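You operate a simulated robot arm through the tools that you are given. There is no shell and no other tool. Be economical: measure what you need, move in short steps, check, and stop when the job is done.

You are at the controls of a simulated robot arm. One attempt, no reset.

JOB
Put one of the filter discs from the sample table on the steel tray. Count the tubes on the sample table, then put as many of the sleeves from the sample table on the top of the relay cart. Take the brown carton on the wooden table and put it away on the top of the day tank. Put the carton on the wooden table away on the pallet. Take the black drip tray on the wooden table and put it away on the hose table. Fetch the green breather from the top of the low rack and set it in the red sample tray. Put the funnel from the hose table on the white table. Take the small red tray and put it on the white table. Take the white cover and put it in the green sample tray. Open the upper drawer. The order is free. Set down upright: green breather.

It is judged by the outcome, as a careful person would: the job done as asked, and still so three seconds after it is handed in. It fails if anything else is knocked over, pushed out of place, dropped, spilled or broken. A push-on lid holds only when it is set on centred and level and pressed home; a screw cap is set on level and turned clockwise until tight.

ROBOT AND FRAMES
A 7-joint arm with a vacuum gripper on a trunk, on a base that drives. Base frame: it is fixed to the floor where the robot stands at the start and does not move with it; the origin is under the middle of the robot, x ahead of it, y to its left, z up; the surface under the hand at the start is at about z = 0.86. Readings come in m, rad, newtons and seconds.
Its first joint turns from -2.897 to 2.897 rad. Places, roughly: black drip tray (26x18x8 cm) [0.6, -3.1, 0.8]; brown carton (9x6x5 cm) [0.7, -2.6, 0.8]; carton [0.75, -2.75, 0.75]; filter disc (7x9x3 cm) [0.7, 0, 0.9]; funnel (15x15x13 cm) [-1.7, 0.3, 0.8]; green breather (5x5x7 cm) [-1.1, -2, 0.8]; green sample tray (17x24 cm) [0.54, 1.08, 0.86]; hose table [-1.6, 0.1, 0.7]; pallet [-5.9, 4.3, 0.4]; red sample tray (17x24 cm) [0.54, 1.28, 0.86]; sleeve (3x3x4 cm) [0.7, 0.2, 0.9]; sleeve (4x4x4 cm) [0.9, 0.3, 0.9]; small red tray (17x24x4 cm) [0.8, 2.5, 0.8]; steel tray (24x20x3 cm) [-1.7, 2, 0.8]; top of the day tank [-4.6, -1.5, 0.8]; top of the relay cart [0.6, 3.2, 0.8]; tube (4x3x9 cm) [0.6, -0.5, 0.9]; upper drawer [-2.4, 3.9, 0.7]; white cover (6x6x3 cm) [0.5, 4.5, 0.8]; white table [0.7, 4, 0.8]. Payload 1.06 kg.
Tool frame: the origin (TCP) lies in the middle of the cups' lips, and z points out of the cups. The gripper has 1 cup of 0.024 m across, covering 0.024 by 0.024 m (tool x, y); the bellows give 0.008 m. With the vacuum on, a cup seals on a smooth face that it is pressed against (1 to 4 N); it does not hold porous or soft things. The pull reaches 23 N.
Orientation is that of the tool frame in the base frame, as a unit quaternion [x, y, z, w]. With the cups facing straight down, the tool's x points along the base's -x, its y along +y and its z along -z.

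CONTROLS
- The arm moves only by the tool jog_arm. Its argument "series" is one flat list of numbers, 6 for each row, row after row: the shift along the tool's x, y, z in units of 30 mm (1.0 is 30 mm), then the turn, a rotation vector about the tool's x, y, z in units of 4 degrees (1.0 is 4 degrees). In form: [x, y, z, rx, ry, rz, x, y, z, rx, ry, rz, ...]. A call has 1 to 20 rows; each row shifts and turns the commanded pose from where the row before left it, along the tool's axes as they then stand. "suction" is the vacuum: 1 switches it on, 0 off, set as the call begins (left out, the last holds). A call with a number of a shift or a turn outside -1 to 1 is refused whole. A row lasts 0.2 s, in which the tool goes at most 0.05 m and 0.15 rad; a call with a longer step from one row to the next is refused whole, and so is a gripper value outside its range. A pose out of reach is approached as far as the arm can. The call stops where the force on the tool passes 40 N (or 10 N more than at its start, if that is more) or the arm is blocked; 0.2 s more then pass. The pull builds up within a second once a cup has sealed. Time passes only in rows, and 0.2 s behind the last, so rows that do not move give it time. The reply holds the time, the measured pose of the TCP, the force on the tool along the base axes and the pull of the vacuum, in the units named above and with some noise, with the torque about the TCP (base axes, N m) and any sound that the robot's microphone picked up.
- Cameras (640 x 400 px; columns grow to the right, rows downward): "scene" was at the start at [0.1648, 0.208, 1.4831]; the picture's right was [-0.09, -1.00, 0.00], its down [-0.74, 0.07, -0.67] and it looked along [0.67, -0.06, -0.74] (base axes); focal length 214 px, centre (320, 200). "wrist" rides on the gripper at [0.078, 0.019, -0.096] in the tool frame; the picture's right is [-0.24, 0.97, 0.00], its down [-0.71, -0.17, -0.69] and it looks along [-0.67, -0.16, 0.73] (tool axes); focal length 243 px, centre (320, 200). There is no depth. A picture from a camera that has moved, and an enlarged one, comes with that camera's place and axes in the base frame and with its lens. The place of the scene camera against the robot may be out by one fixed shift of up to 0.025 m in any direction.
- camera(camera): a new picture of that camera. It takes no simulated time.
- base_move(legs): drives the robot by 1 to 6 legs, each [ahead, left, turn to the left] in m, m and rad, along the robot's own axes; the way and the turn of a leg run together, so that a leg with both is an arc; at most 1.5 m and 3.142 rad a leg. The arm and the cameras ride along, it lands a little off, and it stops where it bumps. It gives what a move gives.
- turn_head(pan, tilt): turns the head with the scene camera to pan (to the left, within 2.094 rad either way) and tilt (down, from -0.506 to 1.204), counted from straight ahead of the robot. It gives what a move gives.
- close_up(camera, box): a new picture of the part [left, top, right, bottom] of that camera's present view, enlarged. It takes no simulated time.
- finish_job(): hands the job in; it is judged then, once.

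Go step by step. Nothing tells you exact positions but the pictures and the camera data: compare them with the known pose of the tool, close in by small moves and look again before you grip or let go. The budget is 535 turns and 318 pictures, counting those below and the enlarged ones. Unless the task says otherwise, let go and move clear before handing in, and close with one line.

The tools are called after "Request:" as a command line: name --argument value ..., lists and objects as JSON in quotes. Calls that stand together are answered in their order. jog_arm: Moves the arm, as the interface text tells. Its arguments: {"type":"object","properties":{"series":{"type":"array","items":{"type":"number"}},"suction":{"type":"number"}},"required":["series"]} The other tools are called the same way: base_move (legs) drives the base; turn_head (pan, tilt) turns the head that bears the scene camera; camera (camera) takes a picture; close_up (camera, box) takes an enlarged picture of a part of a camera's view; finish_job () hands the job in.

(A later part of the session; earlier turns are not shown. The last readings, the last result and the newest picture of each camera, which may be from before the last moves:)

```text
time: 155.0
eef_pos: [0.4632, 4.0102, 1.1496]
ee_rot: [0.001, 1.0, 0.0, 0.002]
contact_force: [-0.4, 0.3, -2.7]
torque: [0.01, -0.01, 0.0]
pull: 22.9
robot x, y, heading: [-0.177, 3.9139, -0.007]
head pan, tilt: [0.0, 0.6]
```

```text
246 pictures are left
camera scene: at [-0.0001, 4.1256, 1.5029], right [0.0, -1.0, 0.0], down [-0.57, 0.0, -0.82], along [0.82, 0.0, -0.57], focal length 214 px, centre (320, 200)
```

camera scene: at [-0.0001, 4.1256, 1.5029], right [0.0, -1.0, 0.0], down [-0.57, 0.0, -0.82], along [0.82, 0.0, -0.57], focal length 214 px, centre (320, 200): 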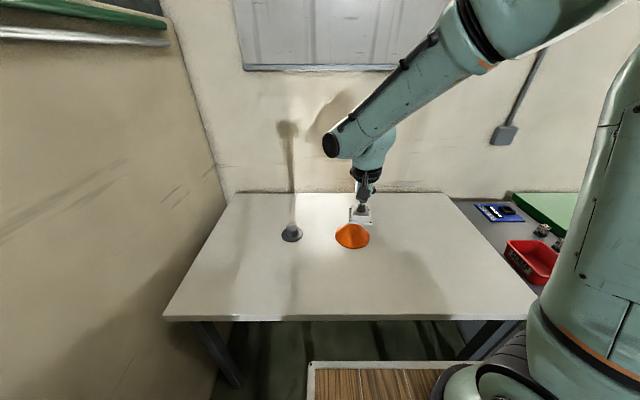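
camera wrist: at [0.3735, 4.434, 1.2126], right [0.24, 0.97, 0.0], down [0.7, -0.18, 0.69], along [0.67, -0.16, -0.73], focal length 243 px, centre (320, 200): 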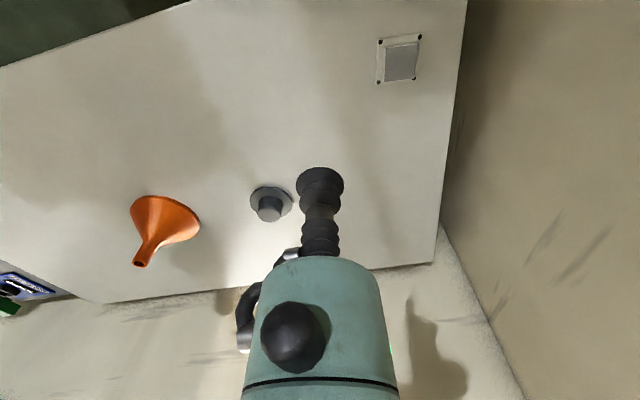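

Cover held. Driving back to the sample table's green tray.

Request:
base_move --legs '[[-0.3, 0, 0], [0, -1.4, 0], [0, -1.35, 0], [0.2, 0, 0]]'

Request:
camera --camera "scene"

Request:
camera --camera "wrist"

```text
time: 171.2
eef_pos: [0.3157, 1.2517, 1.1483]
ee_rot: [0.018, 1.0, 0.0, 0.002]
contact_force: [0.5, 0.4, -2.5]
torque: [-0.02, -0.04, 0.04]
pull: 23.0
robot x, y, heading: [-0.3274, 1.1742, -0.037]
head pan, tilt: [0.0, 0.6]
```

```text
245 pictures are left
camera scene: at [-0.1446, 1.3816, 1.5029], right [-0.04, -1.0, 0.0], down [-0.56, 0.02, -0.82], along [0.82, -0.03, -0.57], focal length 214 px, centre (320, 200)
```

scene: 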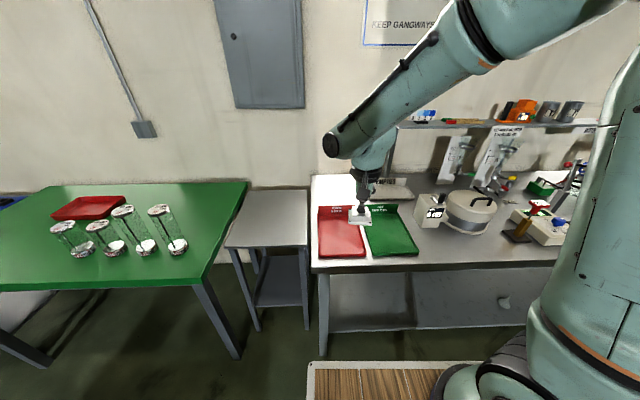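

```text
244 pictures are left
camera wrist: at [0.238, 1.2734, 1.2434], right [0.27, 0.96, 0.0], down [0.7, -0.2, 0.69], along [0.66, -0.18, -0.73], focal length 243 px, centre (320, 200)
```

wrist: 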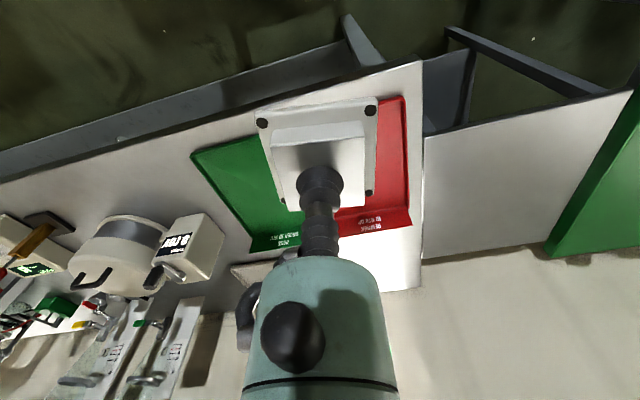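

Request:
base_move --legs '[[0.22, 0, 0.037]]'

Request:
jog_arm --series '[0, -1, 0, 0, 0, 0, 0, -1, 0, 0, 0, 0, 0, -1, 0, 0, 0, 0, 0, -1, 0, 0, 0, 0, 0, -1, 0, 0, 0, 0, 0, -1, 0, 0, 0, 0]'

Request:
camera --camera "wrist"

```text
time: 172.9
eef_pos: [0.5349, 1.275, 1.1493]
ee_rot: [-0.003, 1.0, 0.0, 0.003]
contact_force: [0.8, -0.5, -2.1]
torque: [0.0, 0.0, 0.01]
pull: 23.3
robot x, y, heading: [-0.1012, 1.1653, 0.005]
head pan, tilt: [0.0, 0.6]
```

```text
time: 174.3
eef_pos: [0.5337, 1.0982, 1.1477]
ee_rot: [-0.004, 1.0, 0.0, 0.003]
contact_force: [-0.6, 0.8, -2.2]
torque: [-0.04, -0.01, -0.03]
pull: 22.5
robot x, y, heading: [-0.1038, 1.1673, 0.002]
head pan, tilt: [0.0, 0.6]
```

```text
243 pictures are left
camera wrist: at [0.4563, 1.1156, 1.2415], right [0.23, 0.97, 0.0], down [0.71, -0.17, 0.69], along [0.67, -0.16, -0.73], focal length 243 px, centre (320, 200)
```

wrist: 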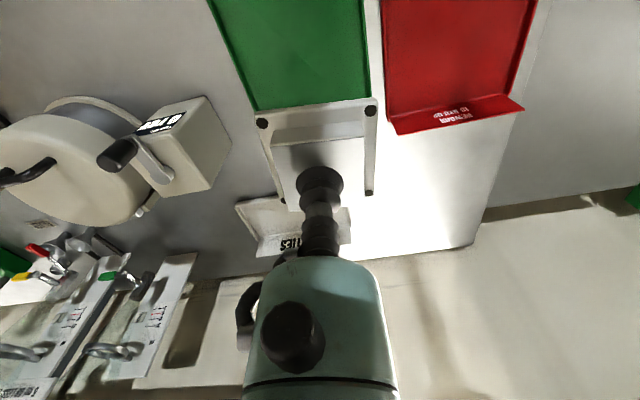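

Request:
jog_arm --series '[0.45, -0.8, 0, 0, 0, 0, 0, 0, 1, 0, 0, 0, 0, 0, 1, 0, 0, 0, 0, 0, 1, 0, 0, 0, 0, 0, 1, 0, 0, 0, 0, 0, 1, 0, 0, 0, 0, 0, 1, 0, 0, 0, 0, 0, 1, 0, 0, 0]'

Request:
camera --camera "wrist"

Request:
close_up --camera "scene" --box '[280, 180, 480, 305]'

```text
time: 176.1
eef_pos: [0.521, 1.0717, 0.9384]
ee_rot: [-0.002, 1.0, 0.001, 0.003]
contact_force: [0.3, 0.5, -2.3]
torque: [0.01, -0.02, 0.0]
pull: 23.0
robot x, y, heading: [-0.105, 1.1713, 0.004]
head pan, tilt: [0.0, 0.6]
```

```text
242 pictures are left
camera wrist: at [0.4423, 1.0898, 1.0326], right [0.23, 0.97, 0.0], down [0.71, -0.17, 0.69], along [0.67, -0.16, -0.73], focal length 243 px, centre (320, 200)
```

wrist: 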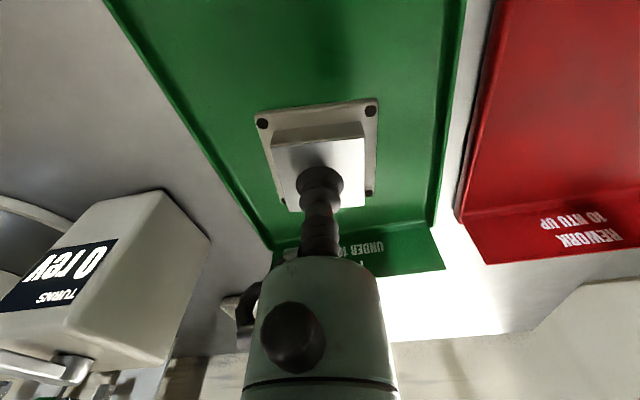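

```text
3.20 times, centred on (380, 242) of scene
camera zoom: at [0.0687, 1.3861, 1.5029], right [0.01, -1.0, 0.0], down [-0.56, 0.0, -0.83], along [0.83, 0.0, -0.56], focal length 686 px, centre (128, 64)
```

zoom: 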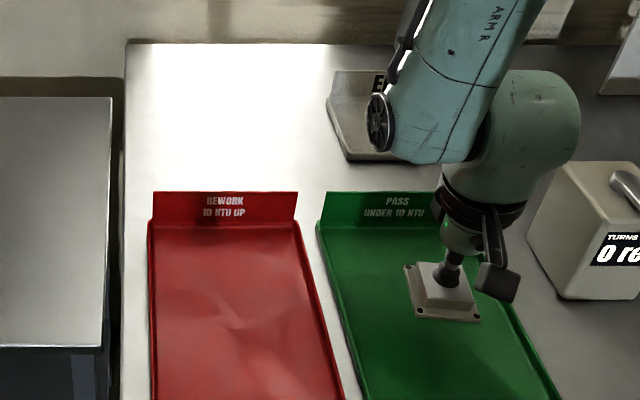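

Request:
jog_arm --series '[0, 0, 0.5, 0, 0, 0, 0, 0, 0.4, 0, 0, 0, 0, 0, 0.2, 0, 0, 0]'

Request:
jog_arm --series '[0, 0, 0.15, 0, 0, 0]'

Request:
jog_arm --series '[0, 0, 0.15, 0, 0, 0]'

```text
time: 176.9
eef_pos: [0.5228, 1.0707, 0.905]
ee_rot: [-0.003, 1.0, 0.001, 0.003]
contact_force: [0.4, -0.1, -1.8]
torque: [-0.02, 0.01, -0.02]
pull: 22.7
robot x, y, heading: [-0.103, 1.1698, 0.002]
head pan, tilt: [0.0, 0.6]
```

```text
time: 177.3
eef_pos: [0.5225, 1.0711, 0.9018]
ee_rot: [-0.002, 1.0, 0.001, 0.003]
contact_force: [-0.8, 0.5, -2.3]
torque: [-0.02, -0.03, 0.0]
pull: 22.9
robot x, y, heading: [-0.1055, 1.1685, 0.004]
head pan, tilt: [0.0, 0.6]
```

```text
time: 177.7
eef_pos: [0.5219, 1.071, 0.8971]
ee_rot: [-0.003, 1.0, 0.0, 0.002]
contact_force: [0.4, 0.5, -2.3]
torque: [0.0, -0.04, 0.03]
pull: 22.8
robot x, y, heading: [-0.1041, 1.1686, 0.007]
head pan, tilt: [0.0, 0.6]
```

Request:
jog_arm --series '[0, 0, 0.12, 0, 0, 0]'

Request:
jog_arm --series '[0, 0, 0.12, 0, 0, 0]'

Request:
jog_arm --series '[0, 0, 0.12, 0, 0, 0]'

```text
time: 178.1
eef_pos: [0.5224, 1.0717, 0.8941]
ee_rot: [-0.002, 1.0, 0.001, 0.002]
contact_force: [0.5, -0.5, -2.9]
torque: [-0.01, 0.0, -0.03]
pull: 23.4
robot x, y, heading: [-0.1046, 1.1678, 0.005]
head pan, tilt: [0.0, 0.6]
```

```text
time: 178.5
eef_pos: [0.5225, 1.0721, 0.8914]
ee_rot: [-0.002, 1.0, 0.001, 0.002]
contact_force: [-0.8, -0.8, -2.8]
torque: [0.0, -0.02, 0.03]
pull: 22.9
robot x, y, heading: [-0.1021, 1.1695, 0.004]
head pan, tilt: [0.0, 0.6]
```

```text
time: 178.9
eef_pos: [0.5223, 1.0712, 0.8872]
ee_rot: [-0.003, 1.0, 0.001, 0.003]
contact_force: [-0.6, -0.4, -2.3]
torque: [-0.01, -0.01, -0.05]
pull: 22.7
robot x, y, heading: [-0.1034, 1.1709, 0.004]
head pan, tilt: [0.0, 0.6]
```

Request:
jog_arm --series '[0, 0, 0.12, 0, 0, 0]'

Request:
jog_arm --series '[0, 0, 0.12, 0, 0, 0]'

Request:
close_up --camera "wrist" --box '[220, 70, 420, 220]'

```text
time: 179.3
eef_pos: [0.5219, 1.0712, 0.8841]
ee_rot: [-0.002, 1.0, 0.0, 0.003]
contact_force: [-1.0, -3.6, 13.0]
torque: [0.07, 0.0, 0.04]
pull: 22.1
robot x, y, heading: [-0.1011, 1.1683, 0.006]
head pan, tilt: [0.0, 0.6]
```

```text
time: 179.7
eef_pos: [0.5218, 1.0712, 0.8796]
ee_rot: [-0.002, 1.0, 0.0, 0.004]
contact_force: [0.7, -7.8, 17.0]
torque: [0.04, 0.06, 0.03]
pull: 22.6
robot x, y, heading: [-0.1019, 1.1694, 0.001]
head pan, tilt: [0.0, 0.6]
```

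```text
2.67 times, centred on (320, 145) of wrist
camera zoom: at [0.4443, 1.0893, 0.974], right [0.23, 0.97, 0.0], down [0.7, -0.17, 0.69], along [0.67, -0.16, -0.72], focal length 647 px, centre (320, 347)
```

zoom: 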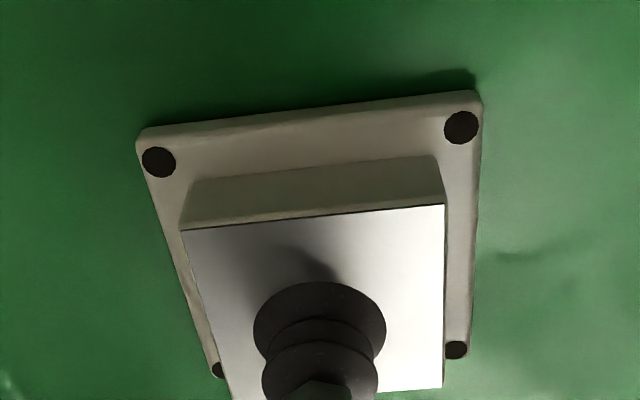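

Request:
jog_arm --series '[0, 0, -0.1, 0, 0, 0, 0, 0, 0, 0, 0, 0, 0, 0, 0, 0, 0, 0, 0, 0, -0.1, 0, 0, 0, 0, 0, -0.3, 0, 0, 0, 0, 0, -1, 0, 0, 0, 0, 0, -1, 0, 0, 0, 0, 0, -1, 0, 0, 0, 0, 0, -1, 0, 0, 0, 0, 0, -1, 0, 0, 0, 0, 0, -1, 0, 0, 0, 0, 0, -1, 0, 0, 0, 0, 0, -1, 0, 0, 0, 0, 0, -1, 0, 0, 0]' --suction 0

Request:
camera --camera "scene"

```text
time: 182.7
eef_pos: [0.5216, 1.0714, 1.1651]
ee_rot: [-0.003, 1.0, 0.0, 0.002]
contact_force: [0.3, -0.7, 0.3]
torque: [0.02, 0.03, 0.01]
pull: 0.1
robot x, y, heading: [-0.1051, 1.1657, 0.008]
head pan, tilt: [0.0, 0.6]
```

```text
239 pictures are left
camera scene: at [0.0693, 1.3861, 1.5029], right [0.01, -1.0, 0.0], down [-0.57, 0.0, -0.82], along [0.82, 0.0, -0.57], focal length 214 px, centre (320, 200)
```

scene: 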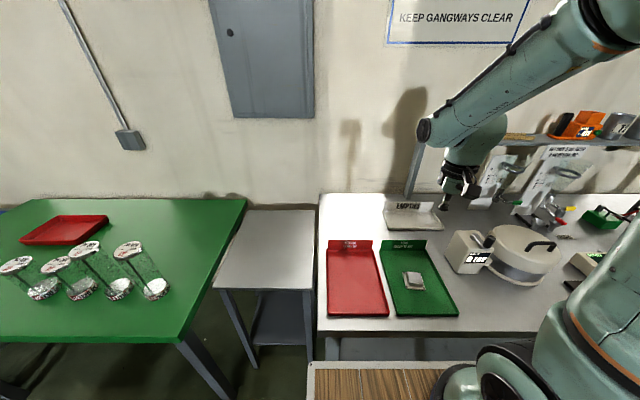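

Request:
close_up --camera "scene" --box '[440, 100, 640, 280]'

Request:
base_move --legs '[[-0.15, 0, 0], [0, -0.9, 0], [0.17, 0, 0]]'

Request:
camera --camera "wrist"

Request:
camera --camera "scene"

```text
2.22 times, centred on (540, 190) of scene
camera zoom: at [0.0693, 1.3861, 1.5029], right [0.01, -1.0, 0.0], down [-0.57, 0.0, -0.82], along [0.82, 0.0, -0.57], focal length 477 px, centre (-169, 222)
```

zoom: 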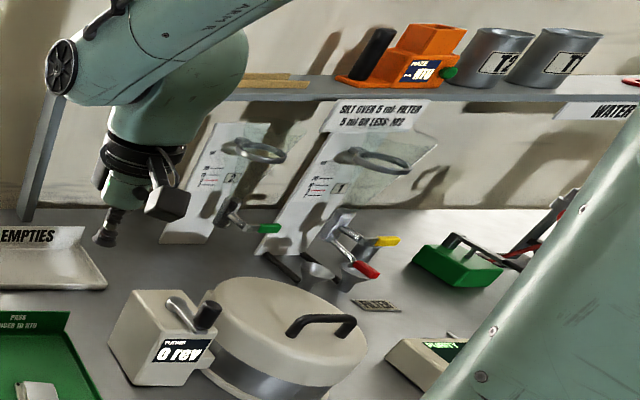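

```text
time: 189.5
eef_pos: [0.5518, 0.1666, 1.1645]
ee_rot: [-0.003, 1.0, 0.001, 0.002]
contact_force: [-0.4, -0.2, -0.1]
torque: [0.0, 0.01, 0.01]
pull: 0.0
robot x, y, heading: [-0.0708, 0.2614, 0.004]
head pan, tilt: [0.0, 0.6]
```

```text
237 pictures are left
camera wrist: at [0.4734, 0.1839, 1.2592], right [0.23, 0.97, 0.0], down [0.71, -0.17, 0.69], along [0.67, -0.16, -0.73], focal length 243 px, centre (320, 200)
```

wrist: 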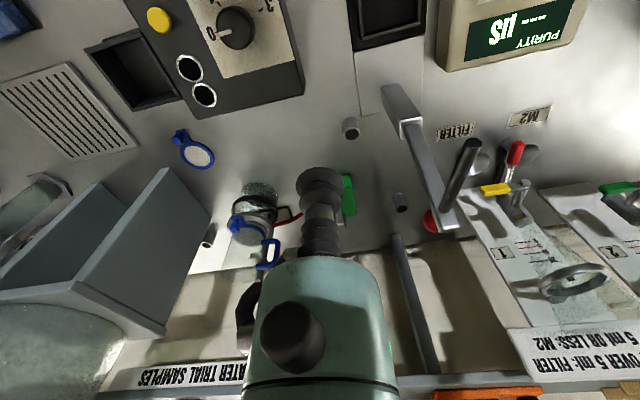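

```text
236 pictures are left
camera scene: at [0.0996, 0.4797, 1.5029], right [0.01, -1.0, 0.0], down [-0.57, 0.0, -0.82], along [0.82, 0.01, -0.57], focal length 214 px, centre (320, 200)
```

scene: 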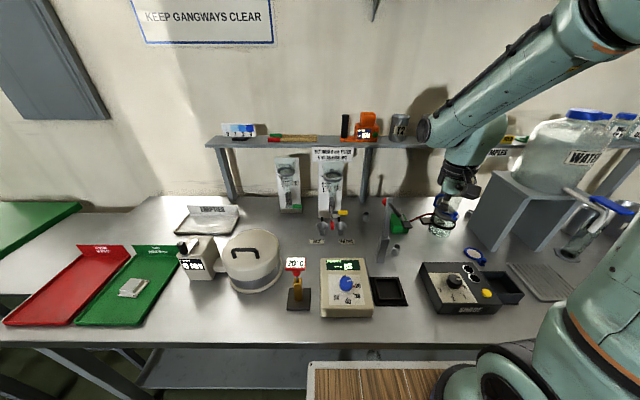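

Request:
jog_arm --series '[-1, 0.35, 0.5, 0, 0, 0, -1, 0.35, 1, 0, 0, 0, -1, 0, 1, 0, 0, 0, -0.4, 0, 1, 0, 0, 0, 0, 0, 1, 0, 0, 0, 0, 0, 1, 0, 0, 0, 0, 0, 1, 0, 0, 0]'

Request:
close_up --camera "wrist" --box '[160, 40, 480, 240]'

Request:
close_up --camera "scene" --box '[350, 170, 510, 270]'

```text
time: 191.1
eef_pos: [0.6543, 0.1868, 0.9709]
ee_rot: [-0.003, 1.0, 0.0, 0.003]
contact_force: [-0.4, 0.0, 0.4]
torque: [0.0, -0.01, 0.01]
pull: 0.1
robot x, y, heading: [-0.0761, 0.2624, 0.004]
head pan, tilt: [0.0, 0.6]
```

```text
2.00 times, centred on (320, 140) of wrist
camera zoom: at [0.5769, 0.2046, 1.0652], right [0.23, 0.97, 0.0], down [0.71, -0.17, 0.69], along [0.67, -0.16, -0.73], focal length 485 px, centre (320, 320)
```

zoom: 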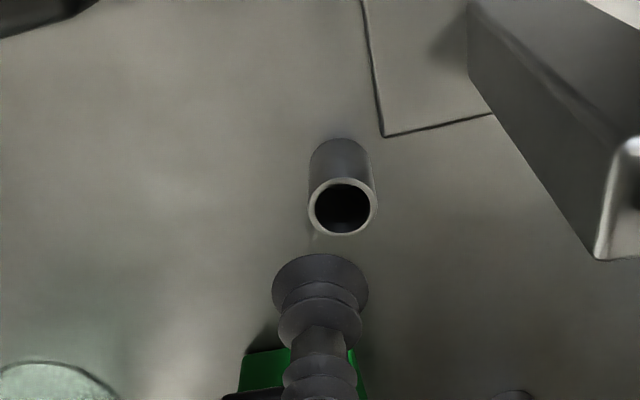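

```text
4.00 times, centred on (430, 220) of scene
camera zoom: at [0.0993, 0.4798, 1.5029], right [0.01, -1.0, 0.0], down [-0.56, 0.0, -0.83], along [0.83, 0.01, -0.56], focal length 858 px, centre (-120, 120)
```

zoom: 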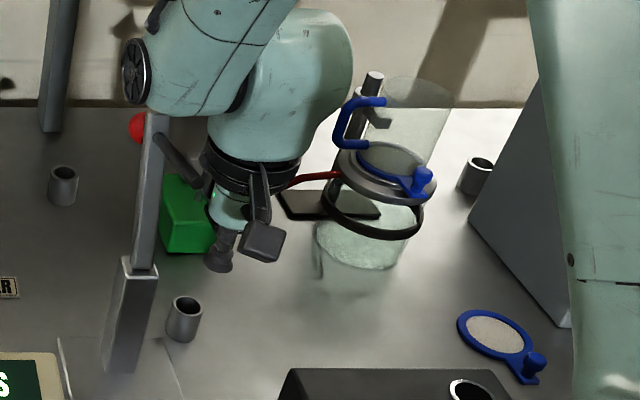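

Request:
camera --camera "wrist"

Request:
turn_head --pan -0.3 --tilt 0.6

Request:
close_up --camera "scene" --box '[220, 120, 420, 245]'

```text
233 pictures are left
camera wrist: at [0.5769, 0.2046, 1.0652], right [0.23, 0.97, 0.0], down [0.71, -0.17, 0.69], along [0.67, -0.16, -0.73], focal length 243 px, centre (320, 200)
```

wrist: 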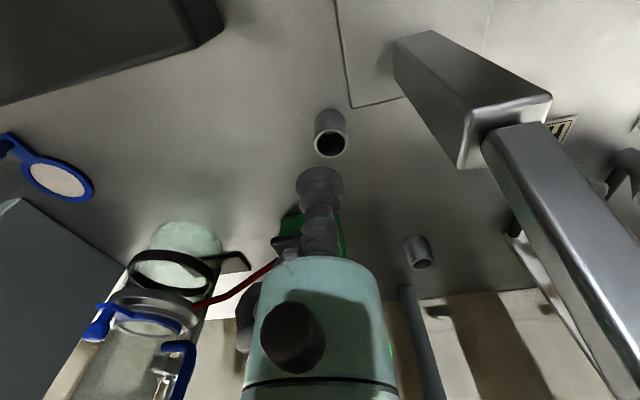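

```text
time: 191.9
eef_pos: [0.655, 0.1861, 0.9719]
ee_rot: [-0.004, 1.0, 0.0, 0.003]
contact_force: [-0.4, 0.0, 0.3]
torque: [-0.03, 0.01, 0.01]
pull: 0.1
robot x, y, heading: [-0.073, 0.2635, 0.007]
head pan, tilt: [-0.3, 0.6]
```

```text
3.20 times, centred on (320, 182) of scene
camera zoom: at [0.0958, 0.4537, 1.5029], right [-0.29, -0.96, 0.0], down [-0.54, 0.16, -0.83], along [0.79, -0.24, -0.56], focal length 686 px, centre (320, 256)
```

zoom: 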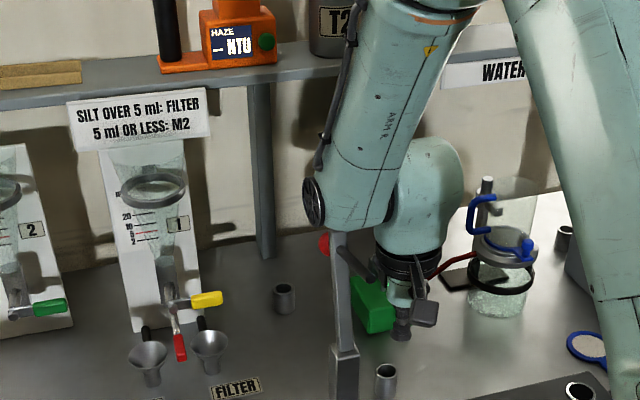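

Request:
jog_arm --series '[-0.57, 0.12, -0.3, -0.9, 0, 0, 0, 0, 0, -0.9, 0, 0, 0, 0, 0, -0.9, 0, 0, 0, 0, 0, -0.9, 0, 0, 0, 0, 0, -0.9, 0, 0]'

Request:
close_up --camera "scene" --box '[260, 140, 380, 255]'

Request:
close_up --camera "wrist" --box '[160, 40, 480, 240]'

```text
time: 193.1
eef_pos: [0.6708, 0.1917, 0.9792]
ee_rot: [-0.004, 0.988, 0.157, 0.002]
contact_force: [0.1, 0.7, 0.3]
torque: [-0.02, -0.01, 0.0]
pull: 0.0
robot x, y, heading: [-0.0752, 0.263, 0.005]
head pan, tilt: [-0.3, 0.6]
```

```text
3.48 times, centred on (320, 198) of scene
camera zoom: at [0.0957, 0.4538, 1.5029], right [-0.29, -0.96, 0.0], down [-0.54, 0.16, -0.83], along [0.79, -0.24, -0.56], focal length 746 px, centre (320, 209)
```

zoom: 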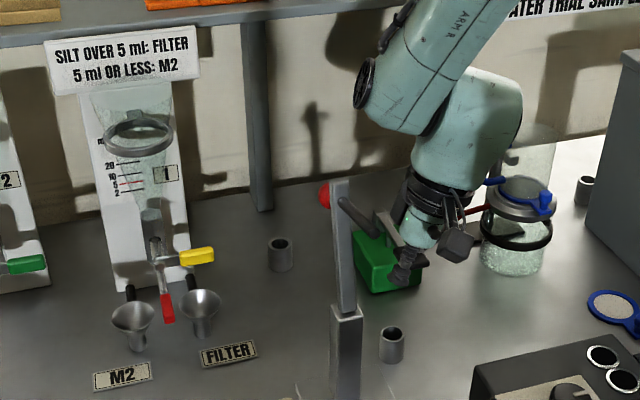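

```text
2.00 times, centred on (320, 140) of wrist
camera zoom: at [0.5933, 0.1793, 1.075], right [0.23, 0.93, 0.3], down [0.71, -0.37, 0.6], along [0.67, 0.08, -0.74], focal length 485 px, centre (320, 320)
```

zoom: 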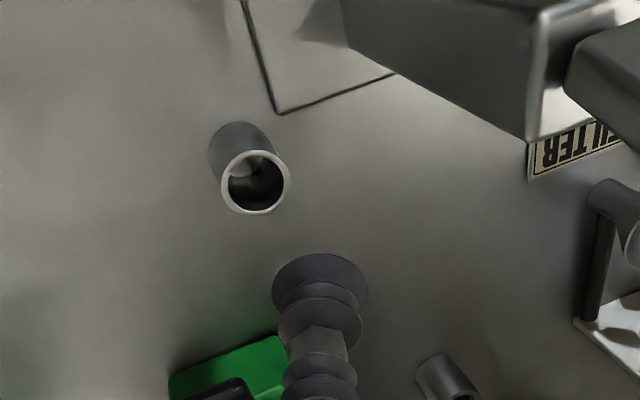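

Request:
jog_arm --series '[-0.1, -0.24, 0.74, 0, 0, 0, 0, -0.24, 0.74, 0, 0, 0, 0, -0.16, 0.5, 0, 0, 0]' --suction 1

Request:
close_up --camera "wrist" --box '[240, 90, 400, 190]'

Request:
close_up --camera "scene" --box '[280, 150, 380, 255]'

```text
time: 193.9
eef_pos: [0.6727, 0.1924, 0.9177]
ee_rot: [-0.004, 0.988, 0.157, 0.003]
contact_force: [0.3, 0.1, -0.5]
torque: [-0.03, -0.01, 0.03]
pull: 0.1
robot x, y, heading: [-0.0738, 0.2646, 0.005]
head pan, tilt: [-0.3, 0.6]
```

```text
4.00 times, centred on (320, 140) of wrist
camera zoom: at [0.5944, 0.1797, 1.0135], right [0.23, 0.93, 0.3], down [0.71, -0.37, 0.6], along [0.67, 0.08, -0.74], focal length 970 px, centre (320, 440)
```

zoom: 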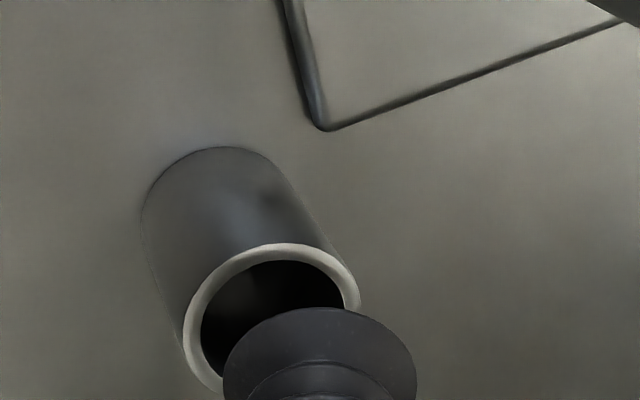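

```text
3.81 times, centred on (330, 202) of scene
camera zoom: at [0.0956, 0.4536, 1.5029], right [-0.29, -0.96, 0.0], down [-0.54, 0.16, -0.83], along [0.79, -0.24, -0.56], focal length 817 px, centre (282, 190)
```

zoom: 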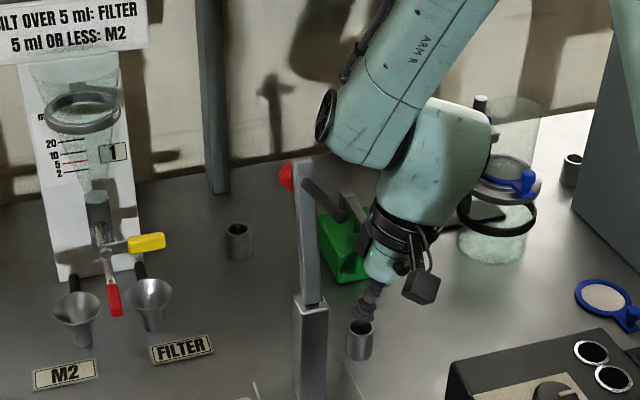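

Request:
jog_arm --series '[0, -0.1, 0.3, 0, 0, 0, 0, 0, 0, 0, 0, 0]'

Request:
close_up --camera "wrist" --box '[240, 90, 400, 190]'

```text
time: 194.5
eef_pos: [0.6726, 0.1904, 0.9081]
ee_rot: [-0.004, 0.988, 0.157, 0.001]
contact_force: [0.2, 0.0, 1.0]
torque: [-0.01, -0.01, 0.0]
pull: 0.1
robot x, y, heading: [-0.0713, 0.262, -0.001]
head pan, tilt: [-0.3, 0.6]
```

```text
4.00 times, centred on (320, 140) of wrist
camera zoom: at [0.5949, 0.1782, 1.0035], right [0.23, 0.93, 0.3], down [0.71, -0.37, 0.6], along [0.67, 0.08, -0.74], focal length 970 px, centre (320, 440)
```

zoom: 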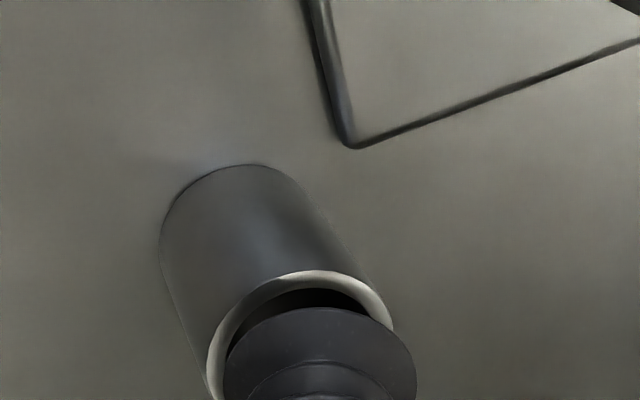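

Request:
jog_arm --series '[0, -0.03, 0.1, 0, 0, 0, 0, -0.03, 0.1, 0, 0, 0]'

Request:
jog_arm --series '[0, -0.03, 0.1, 0, 0, 0, 0, 0, 0, 0, 0, 0]'

Request:
close_up --camera "wrist" --box '[240, 90, 400, 190]'

```text
time: 195.1
eef_pos: [0.6742, 0.1921, 0.903]
ee_rot: [-0.005, 0.988, 0.156, 0.003]
contact_force: [0.5, -0.1, -0.2]
torque: [-0.01, 0.03, 0.03]
pull: 0.1
robot x, y, heading: [-0.0781, 0.2622, 0.009]
head pan, tilt: [-0.3, 0.6]
```

```text
time: 195.7
eef_pos: [0.6742, 0.1919, 0.8962]
ee_rot: [-0.004, 0.988, 0.157, 0.002]
contact_force: [0.0, 0.0, 2.0]
torque: [-0.04, 0.0, 0.0]
pull: 0.1
robot x, y, heading: [-0.0743, 0.2648, 0.008]
head pan, tilt: [-0.3, 0.6]
```

```text
4.00 times, centred on (320, 140) of wrist
camera zoom: at [0.5958, 0.1796, 0.9934], right [0.23, 0.93, 0.3], down [0.71, -0.37, 0.6], along [0.67, 0.08, -0.74], focal length 970 px, centre (320, 440)
```

zoom: 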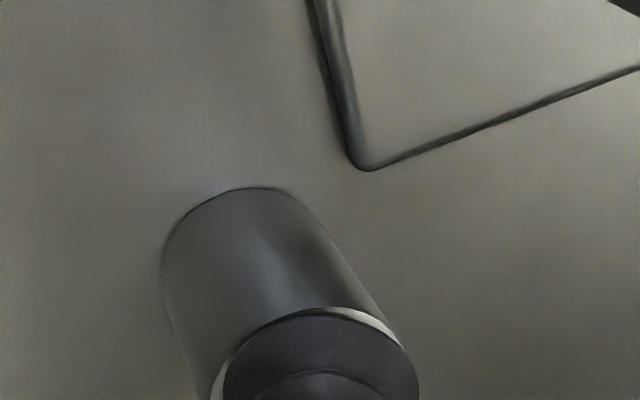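

Request:
jog_arm --series '[0, -0.07, 0.07, 0, 0, 0, 0, 0, 0, 0, 0, 0, 0, 0, 0, 0, 0, 0]'

Request:
jog_arm --series '[0, -0.03, 0.07, 0, 0, 0, 0, 0, 0, 0, 0, 0, 0, 0, 0, 0, 0, 0]'

Request:
jog_arm --series '[0, -0.02, 0.07, 0, 0, 0, 0, 0, 0, 0, 0, 0, 0, 0, 0, 0, 0, 0]'

```text
time: 196.5
eef_pos: [0.6734, 0.1916, 0.8956]
ee_rot: [-0.003, 0.988, 0.156, 0.003]
contact_force: [-0.4, 0.2, 0.6]
torque: [-0.02, 0.01, 0.03]
pull: 22.3
robot x, y, heading: [-0.0735, 0.265, 0.005]
head pan, tilt: [-0.3, 0.6]
```

```text
time: 197.3
eef_pos: [0.675, 0.1901, 0.8941]
ee_rot: [-0.005, 0.988, 0.156, 0.002]
contact_force: [0.4, 4.1, 15.6]
torque: [-0.11, -0.03, 0.01]
pull: 23.0
robot x, y, heading: [-0.0748, 0.2636, 0.0]
head pan, tilt: [-0.3, 0.6]
```

```text
time: 198.1
eef_pos: [0.6731, 0.1898, 0.8912]
ee_rot: [-0.004, 0.988, 0.157, 0.002]
contact_force: [2.2, 3.8, 15.0]
torque: [-0.09, -0.11, 0.02]
pull: 22.6
robot x, y, heading: [-0.0748, 0.2675, 0.009]
head pan, tilt: [-0.3, 0.6]
```

Request:
jog_arm --series '[0, 0.1, -0.3, 0, 0, 0, 0, 0.2, -0.7, 0, 0, 0, 0, 0.3, -0.9, 0, 0, 0, 0, 0.3, -0.9, 0, 0, 0, 0, 0.3, -0.9, 0, 0, 0, 0, 0.3, -0.9, 0, 0, 0, 0, 0.3, -0.9, 0, 0, 0, 0, 0.3, -0.9, 0, 0, 0, 0, 0.3, -0.9, 0, 0, 0, 1, 0, 0, 0.9, 0, 0, 1, 0, 0, 0.9, 0, 0, 1, 0, 0, 0.9, 0, 0, 1, 0, 0, 0.9, 0, 0, 0, 0, 0, 0.9, 0, 0]'

Request:
camera --camera "wrist"

Request:
camera --camera "scene"

```text
time: 201.1
eef_pos: [0.5535, 0.1896, 1.1199]
ee_rot: [-0.003, 1.0, 0.0, 0.002]
contact_force: [0.6, -0.8, -1.9]
torque: [-0.05, -0.02, -0.02]
pull: 22.9
robot x, y, heading: [-0.0731, 0.2633, 0.003]
head pan, tilt: [-0.3, 0.6]
```

```text
225 pictures are left
camera wrist: at [0.4749, 0.2082, 1.2152], right [0.23, 0.97, 0.0], down [0.71, -0.17, 0.69], along [0.67, -0.16, -0.72], focal length 243 px, centre (320, 200)
```

wrist: 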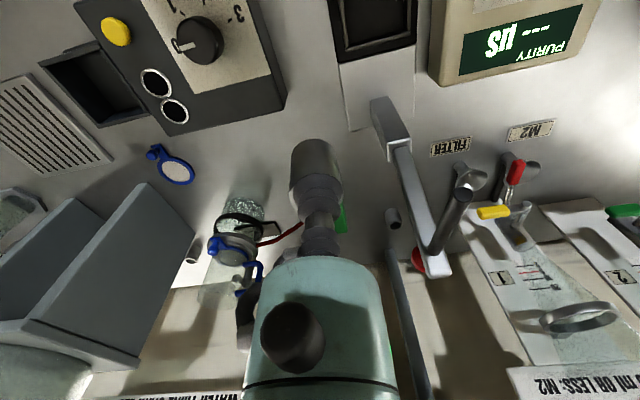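

```text
224 pictures are left
camera scene: at [0.0959, 0.4535, 1.5029], right [-0.29, -0.96, 0.0], down [-0.54, 0.16, -0.82], along [0.79, -0.24, -0.57], focal length 214 px, centre (320, 200)
```

scene: 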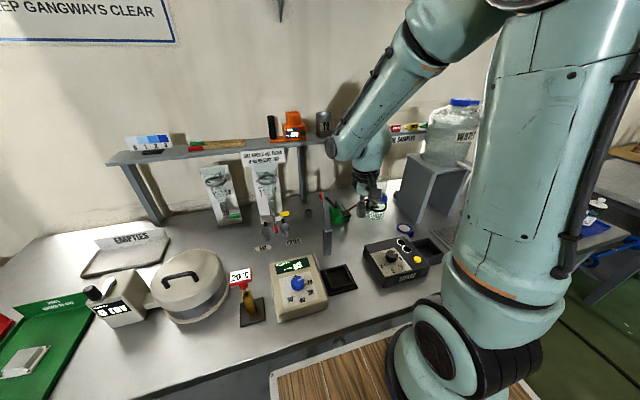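

Request:
base_move --legs '[[-0.37, 0, 0], [0, 1.45, 0], [0, 1.4, 0]]'

Request:
turn_head --pan 0 --tilt 0.65

Request:
camera --camera "scene"

```text
time: 216.9
eef_pos: [0.1889, 3.0532, 1.12]
ee_rot: [-0.002, 1.0, 0.0, 0.003]
contact_force: [-0.4, 0.3, -0.7]
torque: [-0.04, 0.03, 0.0]
pull: 22.9
robot x, y, heading: [-0.4408, 3.1276, 0.005]
head pan, tilt: [-0.3, 0.6]
```

```text
time: 217.7
eef_pos: [0.1886, 3.0523, 1.1213]
ee_rot: [-0.002, 1.0, 0.0, 0.004]
contact_force: [-1.2, 0.1, -0.6]
torque: [-0.01, -0.01, 0.03]
pull: 23.2
robot x, y, heading: [-0.4386, 3.129, -0.001]
head pan, tilt: [0.0, 0.649]
```

```text
223 pictures are left
camera scene: at [-0.266, 3.3436, 1.4986], right [0.0, -1.0, 0.0], down [-0.6, 0.0, -0.8], along [0.8, 0.0, -0.6], focal length 214 px, centre (320, 200)
```

scene: 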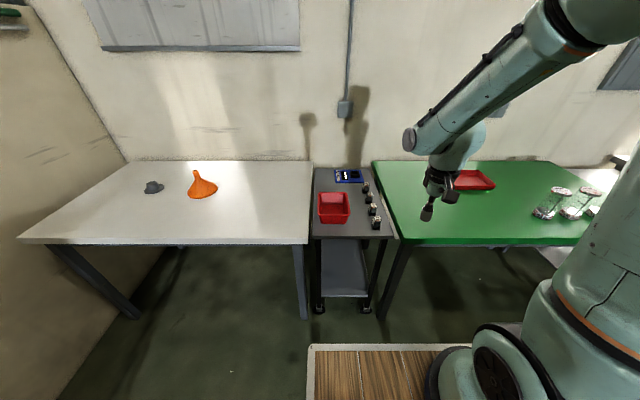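

Request:
base_move --legs '[[0.34, 0, 0]]'

Request:
jog_arm --series '[-1, 1, 0, 0, 0, 0, -1, 1, 0, 0, 0, 0, -1, 1, 0, 0, 0, 0, -1, 1, 0, 0, 0, 0, -1, 1, 0, 0, 0, 0, -1, 1, 0, 0, 0, 0, -1, 1, 0, 0, 0, 0, -1, 0.6, 0, 0, 0, 0]'

Request:
camera --camera "wrist"

Request:
camera --camera "scene"

```text
time: 219.9
eef_pos: [0.525, 3.0498, 1.1213]
ee_rot: [0.0, 1.0, 0.0, 0.002]
contact_force: [-0.4, 0.0, -1.3]
torque: [-0.02, -0.04, -0.02]
pull: 22.9
robot x, y, heading: [-0.099, 3.129, -0.004]
head pan, tilt: [0.0, 0.649]
```

```text
time: 221.7
eef_pos: [0.7669, 3.2784, 1.1229]
ee_rot: [0.0, 1.0, 0.001, 0.003]
contact_force: [-0.3, 0.0, 0.4]
torque: [-0.02, -0.02, 0.01]
pull: 22.8
robot x, y, heading: [-0.1011, 3.1261, 0.0]
head pan, tilt: [0.0, 0.649]
```

```text
222 pictures are left
camera wrist: at [0.6889, 3.2967, 1.2173], right [0.24, 0.97, 0.0], down [0.7, -0.17, 0.69], along [0.67, -0.16, -0.73], focal length 243 px, centre (320, 200)
```

wrist: 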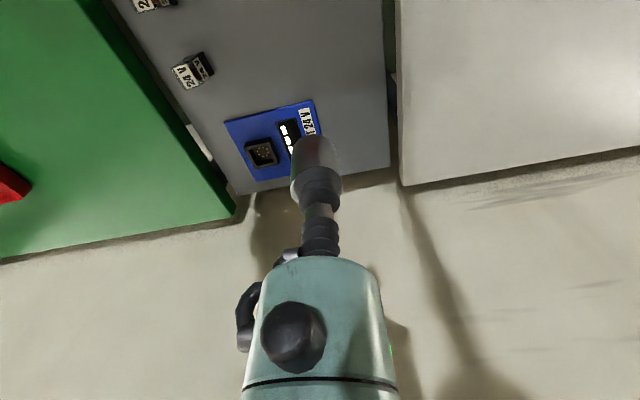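

```text
221 pictures are left
camera scene: at [0.0713, 3.343, 1.4987], right [0.0, -1.0, 0.0], down [-0.6, 0.0, -0.8], along [0.8, 0.0, -0.6], focal length 214 px, centre (320, 200)
```

scene: 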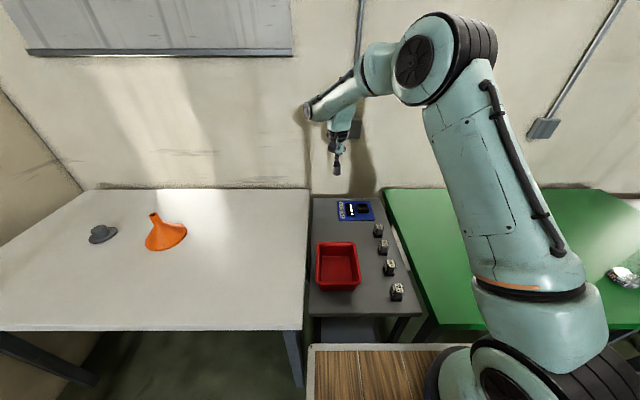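

Request:
jog_arm --series '[0, 0, 1, -0.9, 0, 0, 0, 0, 0, -0.9, 0, 0, 0, 0, 0, -0.9, 0, 0, 0, 0, 0, -0.9, 0, 0, 0, 0, 0, -0.9, 0, 0, 0, -0.3, 0.95, 0, 0, 0, 0, -0.3, 0.95, 0, 0, 0, 0, -0.3, 0.95, 0, 0, 0, 0, -0.3, 0.95, 0, 0, 0, 0, -0.3, 0.95, 0, 0, 0]'

Request:
close_up --camera "scene" --box '[270, 150, 430, 300]'

Request:
close_up --camera "wrist" --box '[160, 40, 480, 240]'

```text
time: 223.9
eef_pos: [0.7669, 3.2802, 0.9415]
ee_rot: [-0.001, 0.987, 0.158, 0.003]
contact_force: [-0.6, 0.7, -1.5]
torque: [-0.05, 0.01, 0.02]
pull: 23.0
robot x, y, heading: [-0.1015, 3.1241, -0.002]
head pan, tilt: [0.0, 0.649]
```

```text
2.67 times, centred on (350, 225) of scene
camera zoom: at [0.0714, 3.3432, 1.4987], right [0.0, -1.0, 0.0], down [-0.6, 0.0, -0.8], along [0.8, 0.0, -0.6], focal length 572 px, centre (240, 133)
```

zoom: 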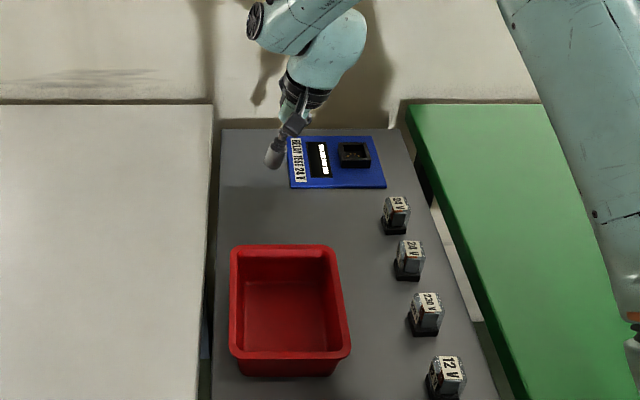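

```text
2.00 times, centred on (320, 140) of wrist
camera zoom: at [0.6887, 3.2679, 1.0376], right [0.23, 0.92, 0.3], down [0.71, -0.38, 0.6], along [0.67, 0.07, -0.74], focal length 485 px, centre (320, 320)
```

zoom: 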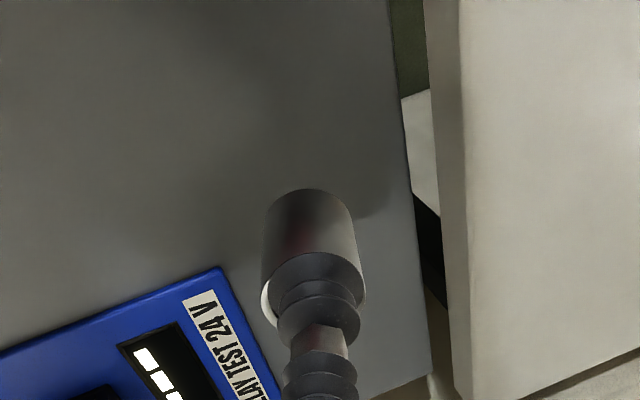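

Request:
jog_arm --series '[0, 0, 0, 0.9, 0, 0, 0, 0, 0, 0.9, 0, 0, 0, 0, 0, 0.9, 0, 0, 0, 0, 0, 0.9, 0, 0, 0, 0, 0, 0.9, 0, 0]'

Request:
close_up --camera "scene" --box '[300, 180, 380, 230]'

Request:
close_up --camera "wrist" --box '[160, 40, 480, 240]'

```text
time: 225.1
eef_pos: [0.7649, 3.2793, 0.9418]
ee_rot: [0.001, 1.0, -0.001, 0.003]
contact_force: [-1.0, -0.7, -1.3]
torque: [-0.03, 0.01, 0.0]
pull: 22.4
robot x, y, heading: [-0.1014, 3.1294, 0.002]
head pan, tilt: [0.0, 0.649]
```

```text
8.00 times, centred on (340, 205) of scene
camera zoom: at [0.0717, 3.3431, 1.4986], right [0.0, -1.0, 0.0], down [-0.6, 0.0, -0.8], along [0.8, 0.0, -0.6], focal length 1716 px, centre (160, 160)
```

zoom: 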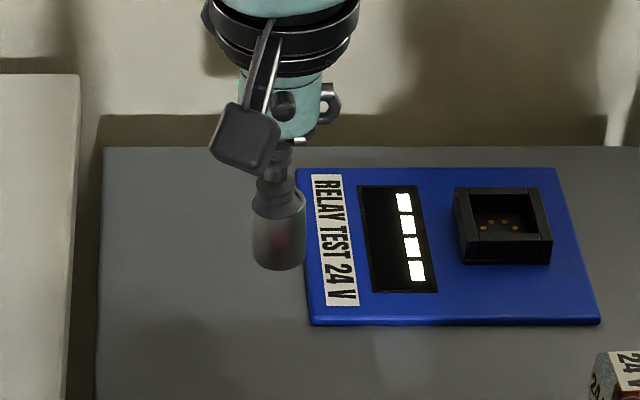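

```text
2.00 times, centred on (320, 140) of wrist
camera zoom: at [0.6882, 3.2979, 1.0357], right [0.24, 0.97, 0.0], down [0.7, -0.17, 0.69], along [0.67, -0.16, -0.73], focal length 485 px, centre (320, 320)
```

zoom: 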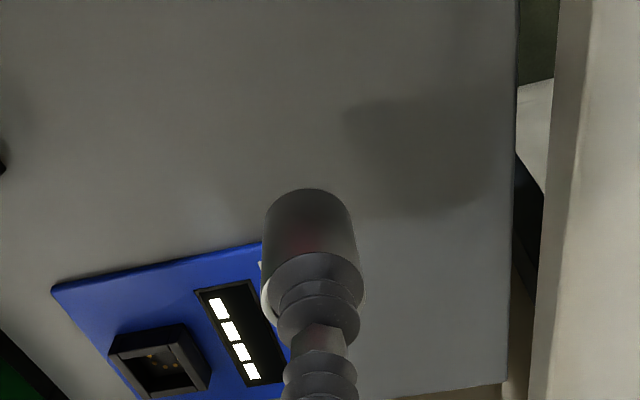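

Request:
jog_arm --series '[0, 0, 0.9, 0, 0, 0, 0, 0, 0.9, 0, 0, 0, 0, 0, 0.6, 0, 0, 0]'

Request:
close_up --camera "wrist" --box '[160, 40, 480, 240]'

```text
time: 225.9
eef_pos: [0.7662, 3.2815, 0.8679]
ee_rot: [0.0, 1.0, 0.0, 0.002]
contact_force: [0.1, 0.6, 0.0]
torque: [-0.04, 0.04, -0.02]
pull: 22.8
robot x, y, heading: [-0.1001, 3.1305, 0.002]
head pan, tilt: [0.0, 0.649]
```

```text
2.00 times, centred on (320, 140) of wrist
camera zoom: at [0.6892, 3.2998, 0.9633], right [0.24, 0.97, 0.0], down [0.7, -0.17, 0.69], along [0.67, -0.16, -0.73], focal length 485 px, centre (320, 320)
```

zoom: 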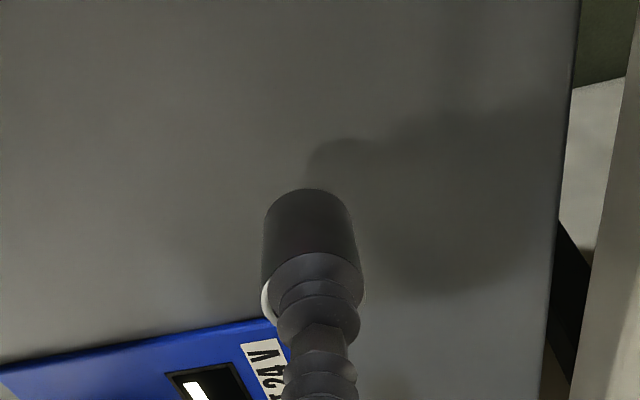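

Request:
jog_arm --series '[0, 0, 0.3, 0, 0, 0, 0, 0, 0.2, 0, 0, 0]'

Request:
jog_arm --series '[0, 0, 0.2, 0, 0, 0]'

Request:
jog_arm --series '[0, 0, 0.15, 0, 0, 0]'

Request:
jog_arm --series '[0, 0, 0.15, 0, 0, 0]'

```text
time: 226.5
eef_pos: [0.7662, 3.2809, 0.8549]
ee_rot: [0.0, 1.0, 0.001, 0.003]
contact_force: [-1.3, -0.1, -1.0]
torque: [-0.01, -0.02, -0.02]
pull: 23.5
robot x, y, heading: [-0.1019, 3.1295, -0.0]
head pan, tilt: [0.0, 0.649]
```

```text
time: 226.9
eef_pos: [0.7662, 3.2809, 0.8477]
ee_rot: [0.0, 1.0, 0.0, 0.003]
contact_force: [0.8, 0.0, -1.8]
torque: [0.01, 0.0, 0.0]
pull: 23.0
robot x, y, heading: [-0.099, 3.1309, 0.001]
head pan, tilt: [0.0, 0.649]
```

```text
time: 227.3
eef_pos: [0.767, 3.2816, 0.8445]
ee_rot: [0.0, 1.0, 0.0, 0.003]
contact_force: [0.2, -0.5, -0.4]
torque: [-0.03, 0.0, 0.04]
pull: 23.1
robot x, y, heading: [-0.1004, 3.1292, -0.001]
head pan, tilt: [0.0, 0.649]
```

```text
time: 227.7
eef_pos: [0.7679, 3.2796, 0.8398]
ee_rot: [0.0, 1.0, 0.0, 0.003]
contact_force: [-0.4, 0.0, -1.0]
torque: [-0.04, 0.05, 0.04]
pull: 23.0
robot x, y, heading: [-0.1027, 3.1262, -0.002]
head pan, tilt: [0.0, 0.649]
```

Request:
jog_arm --series '[0, 0, 0.15, 0, 0, 0]'

Request:
jog_arm --series '[0, 0, 0.15, 0, 0, 0]'

Request:
jog_arm --series '[0, 0, 0.15, 0, 0, 0]'

Request:
close_up --camera "wrist" --box '[160, 40, 480, 240]'

```text
time: 228.1
eef_pos: [0.7658, 3.2799, 0.8364]
ee_rot: [0.0, 1.0, 0.0, 0.003]
contact_force: [0.8, -0.1, -0.8]
torque: [0.02, 0.01, -0.03]
pull: 22.8
robot x, y, heading: [-0.0982, 3.1277, -0.004]
head pan, tilt: [0.0, 0.649]
```

```text
time: 228.5
eef_pos: [0.7669, 3.2785, 0.8317]
ee_rot: [0.0, 1.0, 0.0, 0.002]
contact_force: [-0.7, 0.6, -0.4]
torque: [-0.09, -0.03, -0.02]
pull: 23.0
robot x, y, heading: [-0.1005, 3.1306, 0.002]
head pan, tilt: [0.0, 0.649]
```

```text
time: 228.9
eef_pos: [0.7676, 3.279, 0.8269]
ee_rot: [0.0, 1.0, 0.0, 0.002]
contact_force: [-0.6, -0.1, -0.3]
torque: [-0.01, 0.05, -0.01]
pull: 22.5
robot x, y, heading: [-0.1034, 3.1266, 0.0]
head pan, tilt: [0.0, 0.649]
```

```text
2.00 times, centred on (320, 140) of wrist
camera zoom: at [0.6888, 3.299, 0.9214], right [0.24, 0.97, 0.0], down [0.7, -0.17, 0.69], along [0.67, -0.16, -0.73], focal length 485 px, centre (320, 320)
```

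zoom: 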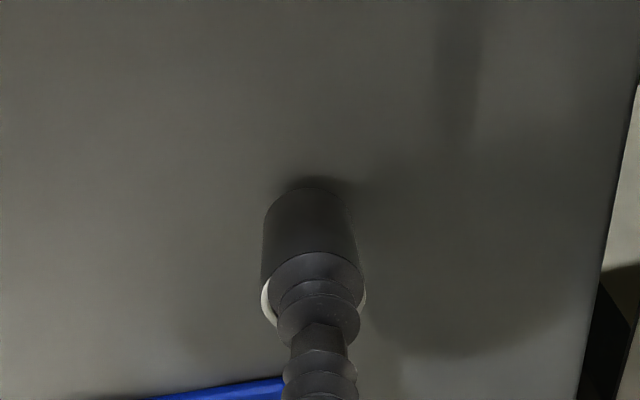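

Request:
jog_arm --series '[0, 0, 0.15, 0, 0, 0]'

Request:
jog_arm --series '[0, 0, 0.15, 0, 0, 0]'

Request:
jog_arm --series '[0, 0, 0.15, 0, 0, 0]'

Request:
jog_arm --series '[0, 0, 0.15, 0, 0, 0]'

```text
time: 229.3
eef_pos: [0.7664, 3.2804, 0.8218]
ee_rot: [-0.001, 1.0, 0.0, 0.003]
contact_force: [0.1, -0.3, -0.4]
torque: [0.0, 0.02, -0.01]
pull: 23.0
robot x, y, heading: [-0.0998, 3.1268, -0.003]
head pan, tilt: [0.0, 0.649]
```

```text
time: 229.7
eef_pos: [0.7658, 3.2803, 0.8176]
ee_rot: [0.001, 1.0, 0.0, 0.002]
contact_force: [-1.6, -0.9, 1.7]
torque: [-0.02, 0.01, 0.03]
pull: 22.9
robot x, y, heading: [-0.1008, 3.1289, 0.002]
head pan, tilt: [0.0, 0.649]
```

```text
time: 230.1
eef_pos: [0.7684, 3.2796, 0.8149]
ee_rot: [0.0, 1.0, 0.0, 0.004]
contact_force: [-3.5, -4.5, 16.1]
torque: [-0.03, 0.02, 0.04]
pull: 22.8
robot x, y, heading: [-0.1023, 3.1313, -0.006]
head pan, tilt: [0.0, 0.649]
```

```text
time: 230.5
eef_pos: [0.7676, 3.2809, 0.8086]
ee_rot: [0.0, 1.0, 0.001, 0.003]
contact_force: [-0.6, -5.4, 21.7]
torque: [-0.04, -0.03, -0.06]
pull: 23.1
robot x, y, heading: [-0.1018, 3.1296, 0.0]
head pan, tilt: [0.0, 0.649]
```

Request:
jog_arm --series '[0, 0, -0.15, 0, 0, 0, 0, 0, 0, 0, 0, 0, 0, 0, 0, 0, 0, 0, 0, 0, -0.1, 0, 0, 0, 0, 0, -0.2, 0, 0, 0, 0, 0, -0.6, 0, 0, 0, 0, 0, -1, 0, 0, 0, 0, 0, -1, 0, 0, 0, 0, 0, -1, 0, 0, 0, 0, 0, -1, 0, 0, 0, 0, 0, -1, 0, 0, 0, 0, 0, -1, 0, 0, 0, 0, 0, -1, 0, 0, 0, 0, 0, -1, 0, 0, 0]' --suction 0

Request:
camera --camera "scene"

```text
time: 233.5
eef_pos: [0.7639, 3.2777, 1.0788]
ee_rot: [0.001, 1.0, 0.0, 0.003]
contact_force: [0.1, -0.4, -0.2]
torque: [-0.04, 0.06, 0.02]
pull: 0.0
robot x, y, heading: [-0.0971, 3.1269, -0.001]
head pan, tilt: [0.0, 0.649]
```

```text
214 pictures are left
camera scene: at [0.0719, 3.3434, 1.4986], right [0.0, -1.0, 0.0], down [-0.6, 0.0, -0.8], along [0.8, 0.0, -0.6], focal length 214 px, centre (320, 200)
```

scene: 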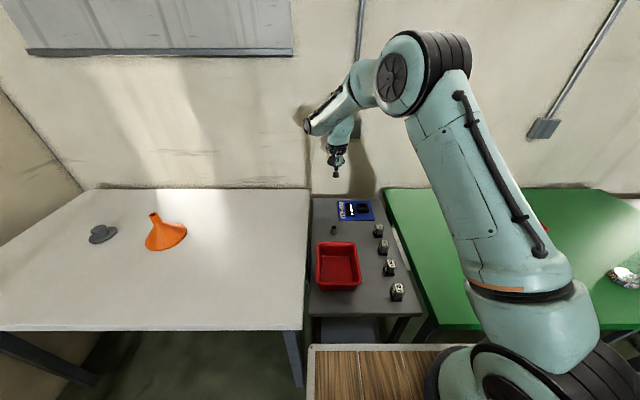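

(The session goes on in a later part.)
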